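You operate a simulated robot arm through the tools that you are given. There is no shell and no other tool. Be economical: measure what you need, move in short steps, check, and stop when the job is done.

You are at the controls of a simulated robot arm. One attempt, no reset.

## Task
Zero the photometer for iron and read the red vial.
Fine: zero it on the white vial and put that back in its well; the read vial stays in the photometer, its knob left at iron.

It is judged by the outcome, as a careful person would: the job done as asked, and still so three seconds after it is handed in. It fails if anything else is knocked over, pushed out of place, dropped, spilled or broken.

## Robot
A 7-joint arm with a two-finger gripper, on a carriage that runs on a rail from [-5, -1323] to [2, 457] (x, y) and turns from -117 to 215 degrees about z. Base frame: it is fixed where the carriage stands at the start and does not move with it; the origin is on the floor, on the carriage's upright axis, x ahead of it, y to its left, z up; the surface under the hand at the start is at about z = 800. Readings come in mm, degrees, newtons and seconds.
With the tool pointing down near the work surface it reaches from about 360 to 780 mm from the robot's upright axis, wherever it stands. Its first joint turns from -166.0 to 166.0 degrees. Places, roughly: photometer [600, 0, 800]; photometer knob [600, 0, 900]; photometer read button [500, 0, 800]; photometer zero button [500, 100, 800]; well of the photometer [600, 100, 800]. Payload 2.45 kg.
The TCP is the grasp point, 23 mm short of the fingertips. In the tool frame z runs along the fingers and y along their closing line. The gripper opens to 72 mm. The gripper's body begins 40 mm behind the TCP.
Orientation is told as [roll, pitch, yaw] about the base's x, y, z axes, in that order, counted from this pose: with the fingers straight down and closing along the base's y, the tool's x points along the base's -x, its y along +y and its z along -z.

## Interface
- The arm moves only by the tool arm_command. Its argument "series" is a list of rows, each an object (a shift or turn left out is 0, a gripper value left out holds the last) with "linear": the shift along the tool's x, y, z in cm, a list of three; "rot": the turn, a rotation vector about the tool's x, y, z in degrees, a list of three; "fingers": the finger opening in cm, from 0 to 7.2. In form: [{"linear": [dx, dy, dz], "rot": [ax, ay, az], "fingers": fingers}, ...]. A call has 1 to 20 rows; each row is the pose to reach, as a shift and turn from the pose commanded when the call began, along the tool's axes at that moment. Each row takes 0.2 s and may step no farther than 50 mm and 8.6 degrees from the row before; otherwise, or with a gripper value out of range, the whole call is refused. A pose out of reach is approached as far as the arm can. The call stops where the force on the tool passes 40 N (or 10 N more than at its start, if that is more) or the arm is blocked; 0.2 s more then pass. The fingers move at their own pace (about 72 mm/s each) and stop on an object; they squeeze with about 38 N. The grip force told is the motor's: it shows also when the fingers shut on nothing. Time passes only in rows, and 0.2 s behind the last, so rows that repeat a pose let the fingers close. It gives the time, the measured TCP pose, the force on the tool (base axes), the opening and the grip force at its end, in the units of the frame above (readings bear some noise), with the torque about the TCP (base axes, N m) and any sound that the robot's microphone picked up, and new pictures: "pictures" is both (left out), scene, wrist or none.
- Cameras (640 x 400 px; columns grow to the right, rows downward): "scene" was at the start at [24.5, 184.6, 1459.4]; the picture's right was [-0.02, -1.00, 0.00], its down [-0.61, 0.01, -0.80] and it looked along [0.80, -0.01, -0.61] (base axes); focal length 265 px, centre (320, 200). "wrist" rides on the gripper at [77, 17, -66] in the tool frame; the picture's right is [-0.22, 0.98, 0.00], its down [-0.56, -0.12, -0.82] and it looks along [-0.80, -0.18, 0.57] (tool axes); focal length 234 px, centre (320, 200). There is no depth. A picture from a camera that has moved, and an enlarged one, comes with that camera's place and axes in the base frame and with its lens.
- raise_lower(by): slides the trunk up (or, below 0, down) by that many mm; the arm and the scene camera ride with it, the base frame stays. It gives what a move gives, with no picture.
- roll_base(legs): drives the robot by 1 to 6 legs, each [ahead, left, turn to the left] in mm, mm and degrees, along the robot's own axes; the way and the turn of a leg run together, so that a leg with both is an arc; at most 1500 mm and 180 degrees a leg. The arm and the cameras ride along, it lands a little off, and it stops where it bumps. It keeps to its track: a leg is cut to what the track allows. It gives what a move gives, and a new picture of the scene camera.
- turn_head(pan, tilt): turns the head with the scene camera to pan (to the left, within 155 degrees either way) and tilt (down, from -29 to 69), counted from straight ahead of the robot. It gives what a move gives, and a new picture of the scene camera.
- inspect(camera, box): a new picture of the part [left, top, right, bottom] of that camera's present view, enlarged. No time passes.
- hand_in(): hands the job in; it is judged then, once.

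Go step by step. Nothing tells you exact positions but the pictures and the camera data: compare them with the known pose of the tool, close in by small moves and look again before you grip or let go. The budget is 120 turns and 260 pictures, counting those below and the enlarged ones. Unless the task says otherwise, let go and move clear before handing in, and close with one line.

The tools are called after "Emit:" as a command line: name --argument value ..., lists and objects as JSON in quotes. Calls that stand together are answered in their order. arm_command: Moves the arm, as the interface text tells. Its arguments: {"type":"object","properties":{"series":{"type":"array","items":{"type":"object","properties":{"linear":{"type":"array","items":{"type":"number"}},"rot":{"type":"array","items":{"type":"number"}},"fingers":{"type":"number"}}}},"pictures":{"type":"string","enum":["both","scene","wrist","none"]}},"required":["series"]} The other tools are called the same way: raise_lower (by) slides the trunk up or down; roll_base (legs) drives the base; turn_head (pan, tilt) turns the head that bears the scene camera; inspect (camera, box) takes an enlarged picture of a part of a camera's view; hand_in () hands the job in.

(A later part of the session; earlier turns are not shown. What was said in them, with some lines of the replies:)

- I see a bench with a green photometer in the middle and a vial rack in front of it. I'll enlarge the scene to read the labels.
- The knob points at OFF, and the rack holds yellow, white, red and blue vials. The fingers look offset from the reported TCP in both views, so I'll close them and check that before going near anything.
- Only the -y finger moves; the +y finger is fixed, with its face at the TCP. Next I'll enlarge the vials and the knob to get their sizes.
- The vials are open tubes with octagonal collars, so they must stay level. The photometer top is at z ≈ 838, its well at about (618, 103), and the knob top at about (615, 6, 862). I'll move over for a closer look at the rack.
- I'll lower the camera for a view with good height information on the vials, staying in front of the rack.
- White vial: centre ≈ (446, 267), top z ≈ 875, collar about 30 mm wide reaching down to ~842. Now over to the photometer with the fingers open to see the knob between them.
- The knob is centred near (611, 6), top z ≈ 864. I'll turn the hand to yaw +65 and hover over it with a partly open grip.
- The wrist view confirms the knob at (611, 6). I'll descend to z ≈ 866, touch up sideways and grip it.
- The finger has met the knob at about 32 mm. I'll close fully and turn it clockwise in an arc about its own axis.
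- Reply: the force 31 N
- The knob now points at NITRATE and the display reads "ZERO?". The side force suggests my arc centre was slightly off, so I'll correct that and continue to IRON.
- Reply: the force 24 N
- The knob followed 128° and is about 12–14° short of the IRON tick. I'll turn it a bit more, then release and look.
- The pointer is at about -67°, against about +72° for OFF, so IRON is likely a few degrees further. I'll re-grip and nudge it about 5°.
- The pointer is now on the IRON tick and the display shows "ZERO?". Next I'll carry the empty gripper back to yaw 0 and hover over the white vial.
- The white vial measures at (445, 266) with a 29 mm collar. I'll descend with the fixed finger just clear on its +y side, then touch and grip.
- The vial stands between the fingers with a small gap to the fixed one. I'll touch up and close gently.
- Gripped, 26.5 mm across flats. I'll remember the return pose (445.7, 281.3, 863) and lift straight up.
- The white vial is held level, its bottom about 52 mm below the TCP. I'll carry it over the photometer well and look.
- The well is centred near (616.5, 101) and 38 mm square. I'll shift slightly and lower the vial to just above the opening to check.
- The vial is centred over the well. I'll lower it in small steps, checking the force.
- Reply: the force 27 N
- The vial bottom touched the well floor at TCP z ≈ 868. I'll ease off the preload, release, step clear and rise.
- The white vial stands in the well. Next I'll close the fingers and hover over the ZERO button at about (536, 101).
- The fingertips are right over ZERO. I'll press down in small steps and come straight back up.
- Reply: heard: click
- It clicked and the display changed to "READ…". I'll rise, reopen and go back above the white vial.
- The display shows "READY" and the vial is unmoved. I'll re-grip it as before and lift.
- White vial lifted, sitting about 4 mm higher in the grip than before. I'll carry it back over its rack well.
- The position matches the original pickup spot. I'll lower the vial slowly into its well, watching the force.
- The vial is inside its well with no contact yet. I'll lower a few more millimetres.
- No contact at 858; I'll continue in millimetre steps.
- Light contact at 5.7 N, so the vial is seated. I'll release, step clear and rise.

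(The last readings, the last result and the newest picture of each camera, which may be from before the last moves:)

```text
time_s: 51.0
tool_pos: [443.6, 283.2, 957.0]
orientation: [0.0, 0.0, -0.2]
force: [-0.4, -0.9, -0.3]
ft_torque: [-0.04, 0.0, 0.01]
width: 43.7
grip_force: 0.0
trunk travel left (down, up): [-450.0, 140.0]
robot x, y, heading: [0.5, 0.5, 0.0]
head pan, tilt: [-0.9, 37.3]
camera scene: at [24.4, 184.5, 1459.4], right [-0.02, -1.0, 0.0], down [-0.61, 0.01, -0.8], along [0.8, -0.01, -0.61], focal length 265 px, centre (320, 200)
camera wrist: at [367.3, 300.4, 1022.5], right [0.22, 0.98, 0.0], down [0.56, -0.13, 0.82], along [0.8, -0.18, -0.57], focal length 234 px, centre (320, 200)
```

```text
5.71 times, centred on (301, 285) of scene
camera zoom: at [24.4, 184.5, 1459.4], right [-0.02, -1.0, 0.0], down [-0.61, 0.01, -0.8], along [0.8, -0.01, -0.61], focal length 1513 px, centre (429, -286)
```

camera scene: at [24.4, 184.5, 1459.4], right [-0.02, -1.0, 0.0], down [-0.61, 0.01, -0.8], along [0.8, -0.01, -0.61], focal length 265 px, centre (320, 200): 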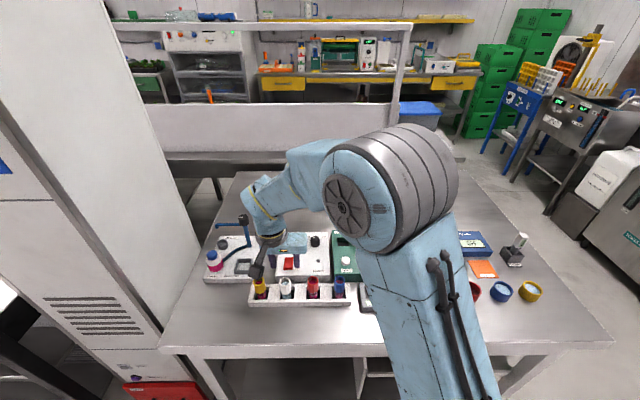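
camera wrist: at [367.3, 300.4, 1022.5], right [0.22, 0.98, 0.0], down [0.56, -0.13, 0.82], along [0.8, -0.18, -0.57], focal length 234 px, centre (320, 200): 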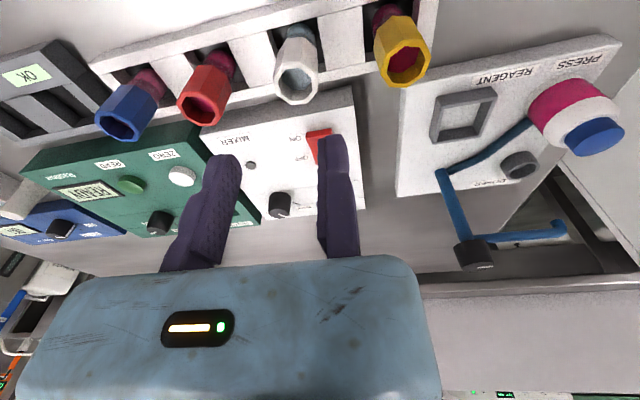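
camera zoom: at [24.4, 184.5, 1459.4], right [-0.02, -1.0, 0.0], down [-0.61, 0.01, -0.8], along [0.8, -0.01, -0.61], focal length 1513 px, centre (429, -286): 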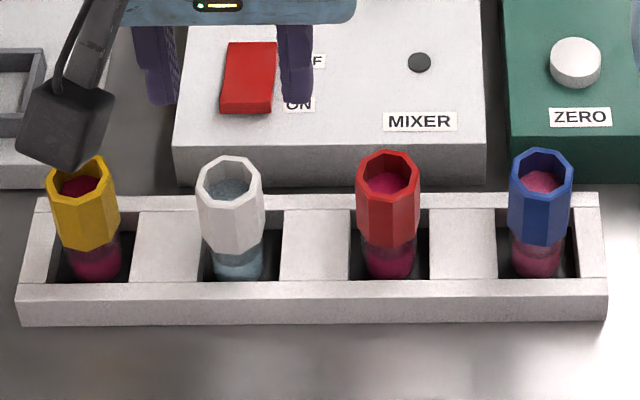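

The white vial is back in its well and upright. The red vial is at about (447, 198), so I'll move above it.

Emit:
arm_command --series '[{"linear": [-0.1, -2.3, 0]}, {"linear": [-0.2, -4.6, 0]}, {"linear": [-0.3, -6.9, 0]}, {"linear": [-0.3, -6.9, 2]}, {"linear": [-0.3, -6.9, 4.5]}, {"linear": [-0.3, -6.9, 4.5]}]' --pictures "wrist"

Emit:
inspect --camera "wrist" --box '[160, 40, 400, 190]'

```text
time_s: 52.4
tool_pos: [448.0, 212.6, 911.6]
orientation: [0.0, 0.0, -0.1]
force: [0.7, 0.0, 0.4]
ft_torque: [-0.01, -0.02, -0.01]
width: 44.0
grip_force: 0.0
trunk travel left (down, up): [-450.0, 140.0]
robot x, y, heading: [3.9, 0.3, 0.0]
head pan, tilt: [-0.9, 37.3]
camera wrist: at [370.5, 230.1, 977.1], right [0.22, 0.98, 0.0], down [0.56, -0.13, 0.82], along [0.8, -0.18, -0.57], focal length 234 px, centre (320, 200)
```

wrist: 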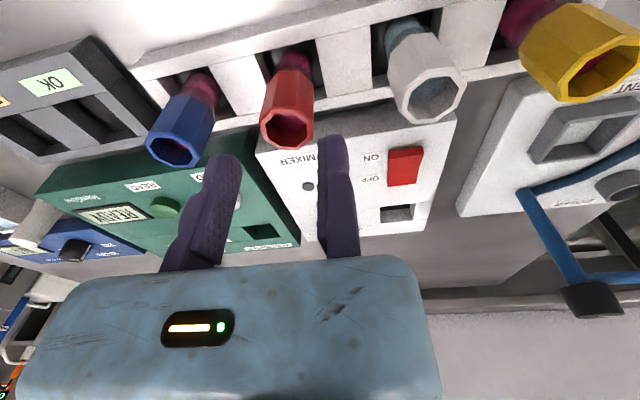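

```text
2.67 times, centred on (280, 115) of wrist
camera zoom: at [370.5, 230.1, 977.1], right [0.22, 0.98, 0.0], down [0.56, -0.13, 0.82], along [0.8, -0.18, -0.57], focal length 624 px, centre (427, 427)
```

zoom: 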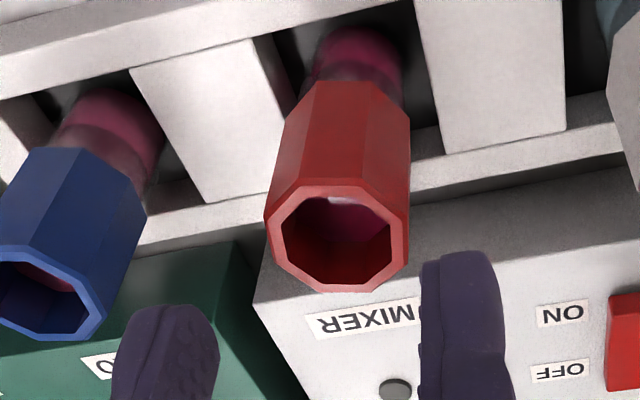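

The red vial lies about 3 mm inside the fixed finger. I'll descend and grip it.

Emit:
arm_command --series '[{"linear": [0.15, 0, 1.5]}, {"linear": [0.15, 0, 3]}, {"linear": [0.15, 0, 4.2]}, {"linear": [0.15, 0, 4.75]}, {"linear": [0.15, -0.2, 4.75], "fingers": 3.4}, {"linear": [0.15, -0.2, 4.75], "fingers": 2.8}, {"linear": [0.15, -0.2, 4.75], "fingers": 2.4}, {"linear": [0.15, -0.2, 4.75], "fingers": 2.0}, {"linear": [0.15, -0.2, 4.75]}]' --pictures "none"

Emit:
inspect --camera "wrist" --box '[160, 80, 400, 230]'

```text
time_s: 54.4
tool_pos: [447.1, 212.3, 861.7]
orientation: [0.0, 0.0, -0.2]
force: [0.7, -0.3, -0.7]
ft_torque: [0.01, -0.04, -0.01]
width: 27.1
grip_force: 38.2
trunk travel left (down, up): [-450.0, 140.0]
robot x, y, heading: [2.6, 1.1, -0.0]
head pan, tilt: [-0.9, 37.3]
```

```text
2.67 times, centred on (280, 155) of wrist
camera zoom: at [368.9, 229.2, 929.3], right [0.22, 0.98, 0.0], down [0.56, -0.13, 0.82], along [0.8, -0.18, -0.57], focal length 624 px, centre (427, 320)
```

zoom: 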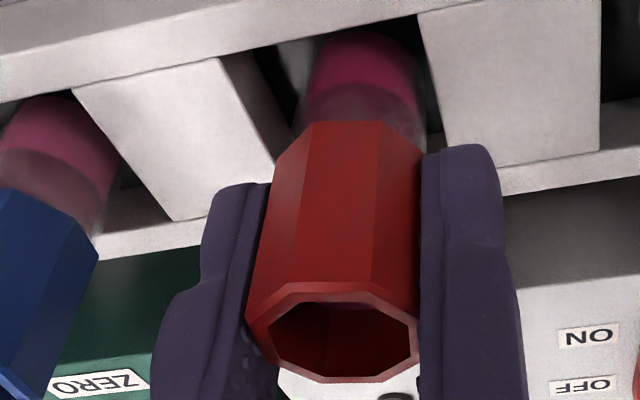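

Red vial gripped. I'll lift straight up and carry it to the photometer.

Emit:
arm_command --series '[{"linear": [0, 0, -1]}, {"linear": [0, 0, -3]}, {"linear": [0, 0, -5]}, {"linear": [0, 0, -7.5]}, {"linear": [0, 0, -9.4]}, {"linear": [-1.2, -0.7, -9.4]}, {"linear": [-3.2, -1.8, -9.4]}, {"linear": [-5.5, -3.1, -9.4]}, {"linear": [-7.8, -4.5, -9.4]}, {"linear": [-10.1, -5.8, -9.4]}, {"linear": [-12.4, -7.1, -9.4]}, {"linear": [-14.7, -8.4, -9.4]}, {"linear": [-16.4, -9.4, -9.4]}, {"linear": [-17.1, -9.8, -9.4]}, {"linear": [-17.1, -9.8, -9.4]}, {"linear": [-17.1, -9.8, -7]}, {"linear": [-17.1, -9.8, -4.2]}, {"linear": [-17.1, -9.8, -4.2]}]'

Emit:
inspect --camera "wrist" --box '[180, 30, 420, 180]'

Emit:
inspect --camera "scene" --box '[324, 200, 420, 260]'

```text
time_s: 58.2
tool_pos: [619.0, 113.7, 905.7]
orientation: [0.0, 0.0, -0.1]
force: [-0.2, -0.5, 0.1]
ft_torque: [0.01, 0.0, -0.07]
width: 26.7
grip_force: 38.1
trunk travel left (down, up): [-450.0, 140.0]
robot x, y, heading: [-0.0, 0.4, -0.2]
head pan, tilt: [-0.9, 37.3]
camera scene: at [24.8, 184.6, 1459.4], right [-0.02, -1.0, 0.0], down [-0.61, 0.01, -0.8], along [0.8, -0.01, -0.61], focal length 265 px, centre (320, 200)
camera wrist: at [540.0, 131.7, 971.1], right [0.22, 0.98, 0.0], down [0.56, -0.13, 0.82], along [0.8, -0.18, -0.57], focal length 234 px, centre (320, 200)
```

scene: 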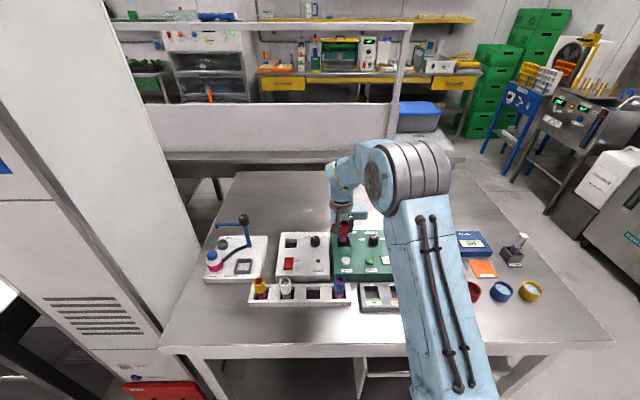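
wrist: 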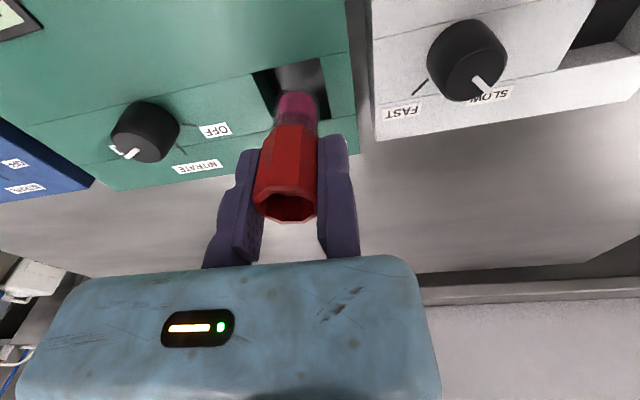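

```text
2.67 times, centred on (300, 105) of wrist
camera zoom: at [540.0, 131.7, 971.1], right [0.22, 0.98, 0.0], down [0.56, -0.13, 0.82], along [0.8, -0.18, -0.57], focal length 624 px, centre (373, 453)
```

zoom: 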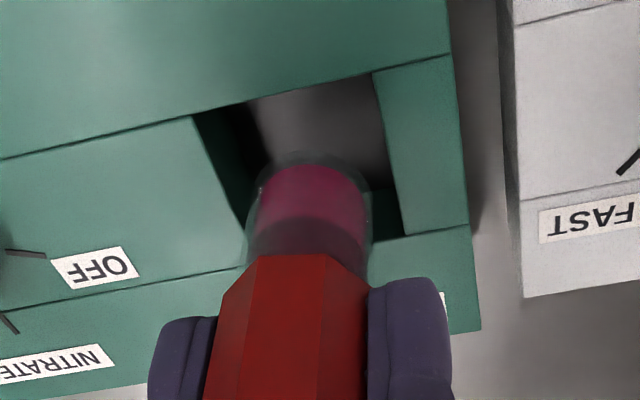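

```text
6.67 times, centred on (372, 230) of scene
camera zoom: at [24.8, 184.6, 1459.4], right [-0.02, -1.0, 0.0], down [-0.61, 0.01, -0.8], along [0.8, -0.01, -0.61], focal length 1765 px, centre (-27, 0)
```

zoom: 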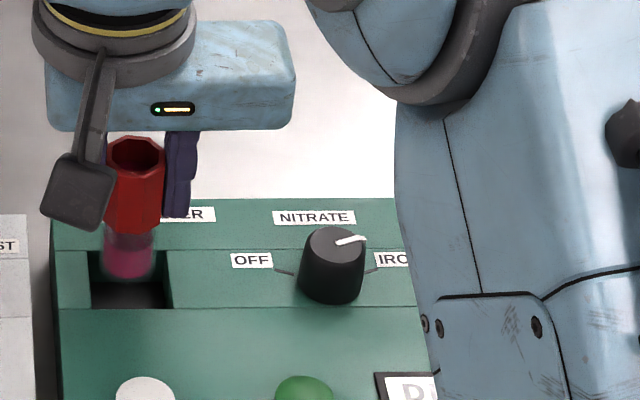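

Nearly centred; I'll trim 1.5 mm each way and lower until it touches the floor.

Emit:
arm_command --series '[{"linear": [0.15, -0.12, 0.3]}, {"linear": [0.15, -0.12, 1.3]}, {"linear": [0.15, -0.12, 2.3]}, {"linear": [0.15, -0.12, 3.2]}, {"linear": [0.15, -0.12, 3.6]}, {"linear": [0.15, -0.12, 3.8]}, {"linear": [0.15, -0.12, 3.8]}]' --pictures "wrist"

```text
time_s: 59.8
tool_pos: [615.9, 113.2, 870.0]
orientation: [0.0, -0.3, -0.1]
force: [4.8, 1.8, 24.3]
ft_torque: [-0.26, -0.15, -0.03]
width: 26.6
grip_force: 38.1
trunk travel left (down, up): [-450.0, 140.0]
robot x, y, heading: [-0.7, 2.0, -0.0]
head pan, tilt: [-0.9, 37.3]
camera wrist: at [537.6, 130.1, 935.1], right [0.22, 0.98, 0.0], down [0.56, -0.13, 0.82], along [0.8, -0.18, -0.57], focal length 234 px, centre (320, 200)
```

wrist: 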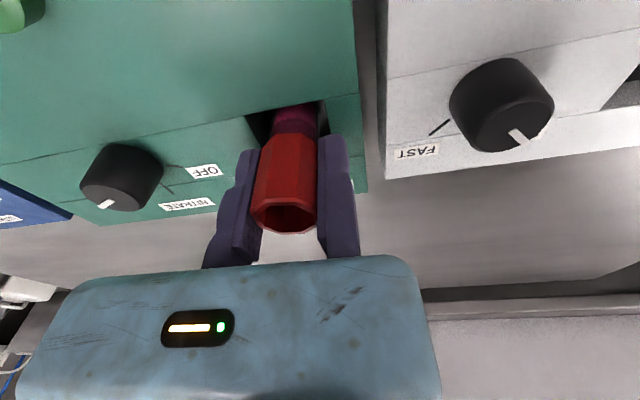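

It touched the floor as the white one did. I'll ease off, release, rise, close the fingers and hover over READ at (534, 31).

Emit:
arm_command --series '[{"linear": [0, 0, -0.25]}, {"linear": [0, 0, -0.25], "fingers": 3.4}, {"linear": [0, 0, -0.25], "fingers": 4.6}, {"linear": [0, 0.2, -0.25]}, {"linear": [0, 0.2, -0.25]}, {"linear": [0, 0.2, -2]}, {"linear": [0, 0.2, -5]}, {"linear": [0, 0.2, -8]}, {"linear": [2.7, -2.6, -8]}, {"linear": [5.4, -5.4, -8], "fingers": 0}, {"linear": [8.2, -8.2, -8]}, {"linear": [8.2, -8.2, -6]}, {"linear": [8.2, -8.2, -3.4]}, {"linear": [8.2, -8.2, -3.4]}]'

Emit:
inspect --camera "scene" --box '[324, 220, 420, 280]'

Emit:
inspect --camera "wrist" --box '[200, 30, 440, 180]'

```text
time_s: 62.8
tool_pos: [533.6, 31.2, 900.3]
orientation: [0.0, 0.0, -0.1]
force: [0.5, 0.4, 0.0]
ft_torque: [0.0, 0.02, -0.04]
width: 0.0
grip_force: 28.1
trunk travel left (down, up): [-450.0, 140.0]
robot x, y, heading: [-1.8, -1.2, 0.0]
head pan, tilt: [-0.9, 37.3]
camera scene: at [24.9, 184.6, 1459.4], right [-0.02, -1.0, 0.0], down [-0.61, 0.01, -0.8], along [0.8, -0.01, -0.61], focal length 265 px, centre (320, 200)
camera wrist: at [456.0, 48.0, 967.1], right [0.22, 0.98, 0.0], down [0.56, -0.13, 0.82], along [0.8, -0.18, -0.57], focal length 234 px, centre (320, 200)
```

scene: 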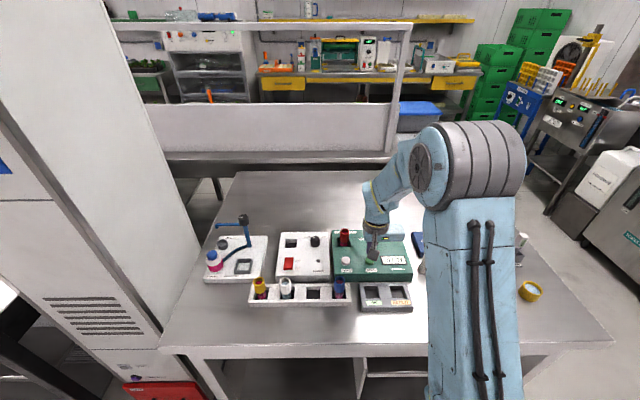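
wrist: 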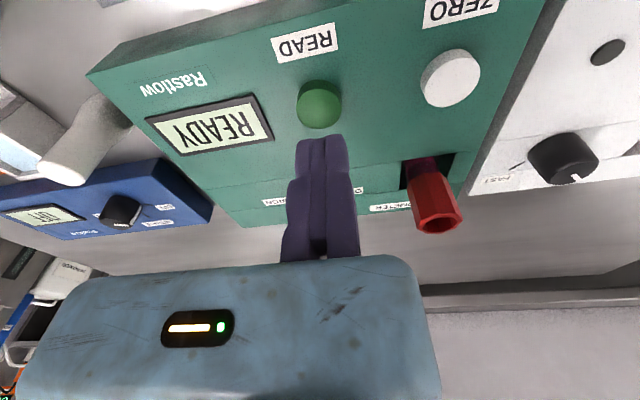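

```text
6.67 times, centred on (372, 250) of scene
camera zoom: at [24.9, 184.6, 1459.4], right [-0.02, -1.0, 0.0], down [-0.61, 0.01, -0.8], along [0.8, -0.01, -0.61], focal length 1765 px, centre (-27, -133)
```

zoom: 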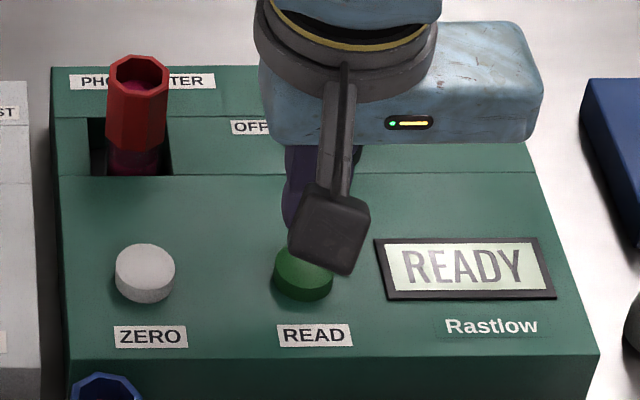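

```text
2.67 times, centred on (320, 105) of wrist
camera zoom: at [456.0, 48.0, 967.1], right [0.22, 0.98, 0.0], down [0.56, -0.13, 0.82], along [0.8, -0.18, -0.57], focal length 624 px, centre (320, 453)
```

zoom: 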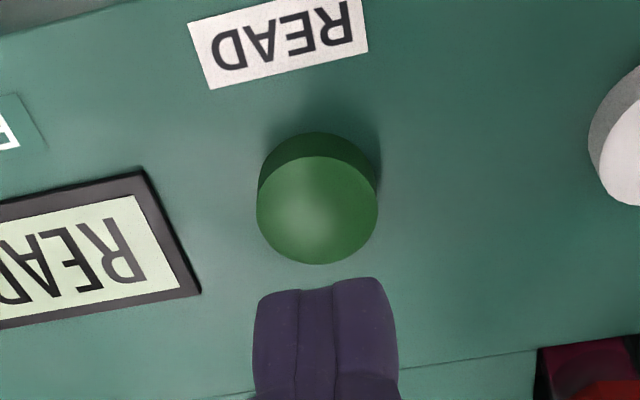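

The display reads READY, the red vial stands in the well, and the fingertips are over READ. I'll press it.

Emit:
arm_command --series '[{"linear": [0, 0, 1.5]}, {"linear": [0, 0, 2.3]}, {"linear": [0, 0, 2.7]}, {"linear": [0, 0, 3.0]}, {"linear": [0, 0, 3.2]}]' --pictures "none"

Emit:
inspect --camera "scene" --box '[324, 220, 420, 280]'

```text
time_s: 64.0
tool_pos: [533.5, 30.2, 870.8]
orientation: [0.1, 0.0, -0.1]
force: [0.3, -0.9, 2.6]
ft_torque: [-0.03, -0.03, -0.03]
width: 5.9
grip_force: 28.7
trunk travel left (down, up): [-450.0, 140.0]
robot x, y, heading: [2.2, 1.6, 0.0]
head pan, tilt: [-0.9, 37.3]
heard: click
```

```text
6.67 times, centred on (372, 250) of scene
camera zoom: at [24.4, 184.5, 1459.5], right [-0.02, -1.0, 0.0], down [-0.61, 0.01, -0.8], along [0.8, -0.01, -0.61], focal length 1765 px, centre (-27, -133)
```

zoom: 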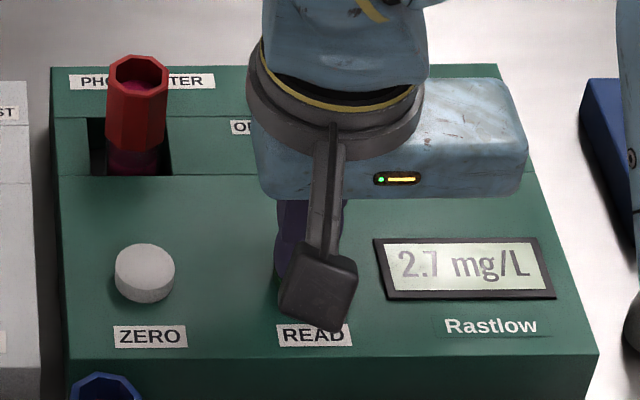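

It clicked and shows 2.7 mg/L. I'll rise clear and check everything.

Emit:
arm_command --series '[{"linear": [0, 0, -3]}, {"linear": [0, 0, -7]}, {"linear": [0, 0, -11]}, {"linear": [2, -3, -15]}, {"linear": [2, -7, -18]}, {"linear": [2, -11, -20]}, {"linear": [2, -15, -20]}, {"linear": [2, -15, -20]}]'

Emit:
inspect --camera "scene" --box '[240, 220, 420, 320]'

```text
refused: row 4 steps farther than a row can; nothing moved
```

```text
3.56 times, centred on (330, 270) of scene
camera zoom: at [24.4, 184.5, 1459.5], right [-0.02, -1.0, 0.0], down [-0.61, 0.01, -0.8], along [0.8, -0.01, -0.61], focal length 941 px, centre (284, -49)
```

zoom: 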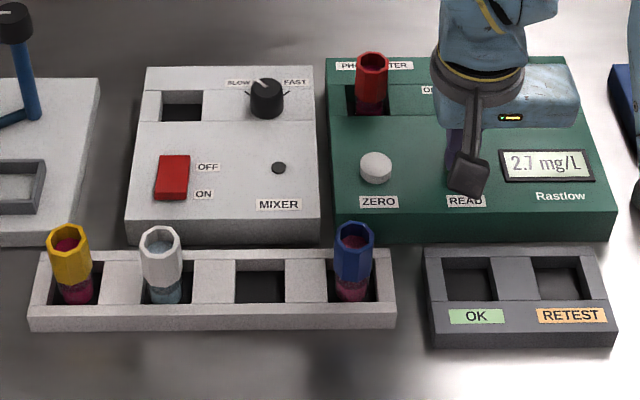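

One row stepped too far and the call was refused. I'll repeat it with smaller steps.

Emit:
arm_command --series '[{"linear": [0, 0, -3]}, {"linear": [0, 0, -7]}, {"linear": [0, 0, -11]}, {"linear": [0, 0, -15]}, {"linear": [1, -3, -17]}, {"linear": [2, -6, -19]}, {"linear": [2, -10, -20]}, {"linear": [2, -14, -20]}, {"linear": [2, -14, -20]}]'

Emit:
inspect --camera "scene" --box '[240, 220, 420, 320]'

Emit:
inspect --camera "scene" --box '[324, 220, 420, 280]'

```text
time_s: 66.0
tool_pos: [515.9, -111.1, 1070.1]
orientation: [-0.1, 0.0, -0.1]
force: [0.1, 0.0, -0.8]
ft_torque: [0.02, -0.03, -0.01]
width: 0.1
grip_force: 27.8
trunk travel left (down, up): [-450.0, 140.0]
robot x, y, heading: [0.4, -0.2, 0.3]
head pan, tilt: [-0.9, 37.3]
camera scene: at [24.6, 184.3, 1459.5], right [-0.02, -1.0, 0.0], down [-0.61, 0.01, -0.8], along [0.8, -0.01, -0.61], focal length 265 px, centre (320, 200)
camera wrist: at [437.3, -93.5, 1135.8], right [0.22, 0.98, 0.0], down [0.56, -0.13, 0.82], along [0.8, -0.18, -0.57], focal length 234 px, centre (320, 200)
```

scene: 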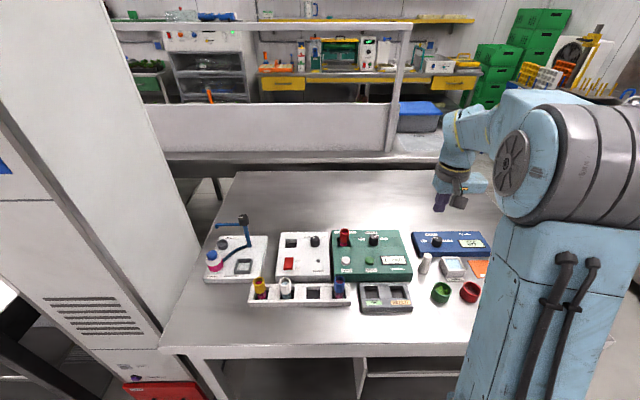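
wrist: 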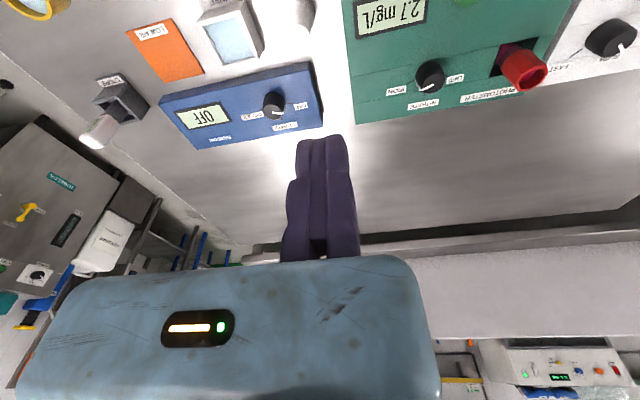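

```text
3.56 times, centred on (330, 270) of scene
camera zoom: at [24.6, 184.3, 1459.5], right [-0.02, -1.0, 0.0], down [-0.61, 0.01, -0.8], along [0.8, -0.01, -0.61], focal length 941 px, centre (284, -49)
```

zoom: 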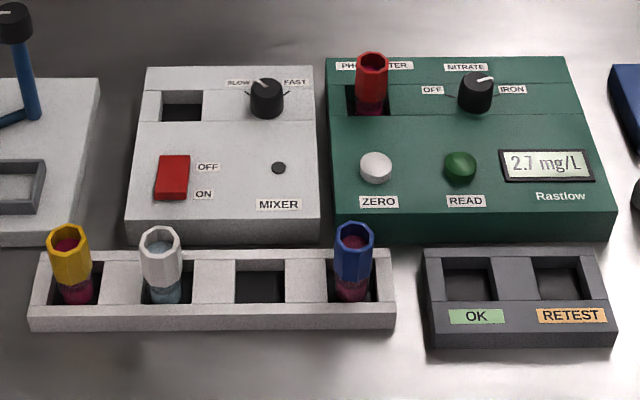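

```text
6.67 times, centred on (372, 250) of scene
camera zoom: at [24.6, 184.3, 1459.5], right [-0.02, -1.0, 0.0], down [-0.61, 0.01, -0.8], along [0.8, -0.01, -0.61], focal length 1765 px, centre (-27, -133)
```

zoom: 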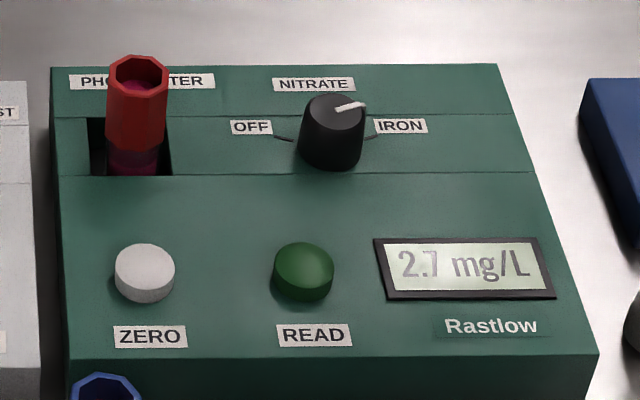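

The white vial is back in its well and the red vial is in the photometer. The knob points at IRON, the display reads 2.7 mg/L, and the arm is clear.

Emit:
hand_in

```text
The job is handed in.
```

The photometer was zeroed for iron on the white vial, and the red vial reads 2.7 mg/L; the white vial is back in its well, the red one is still in the photometer, and the knob is at iron.
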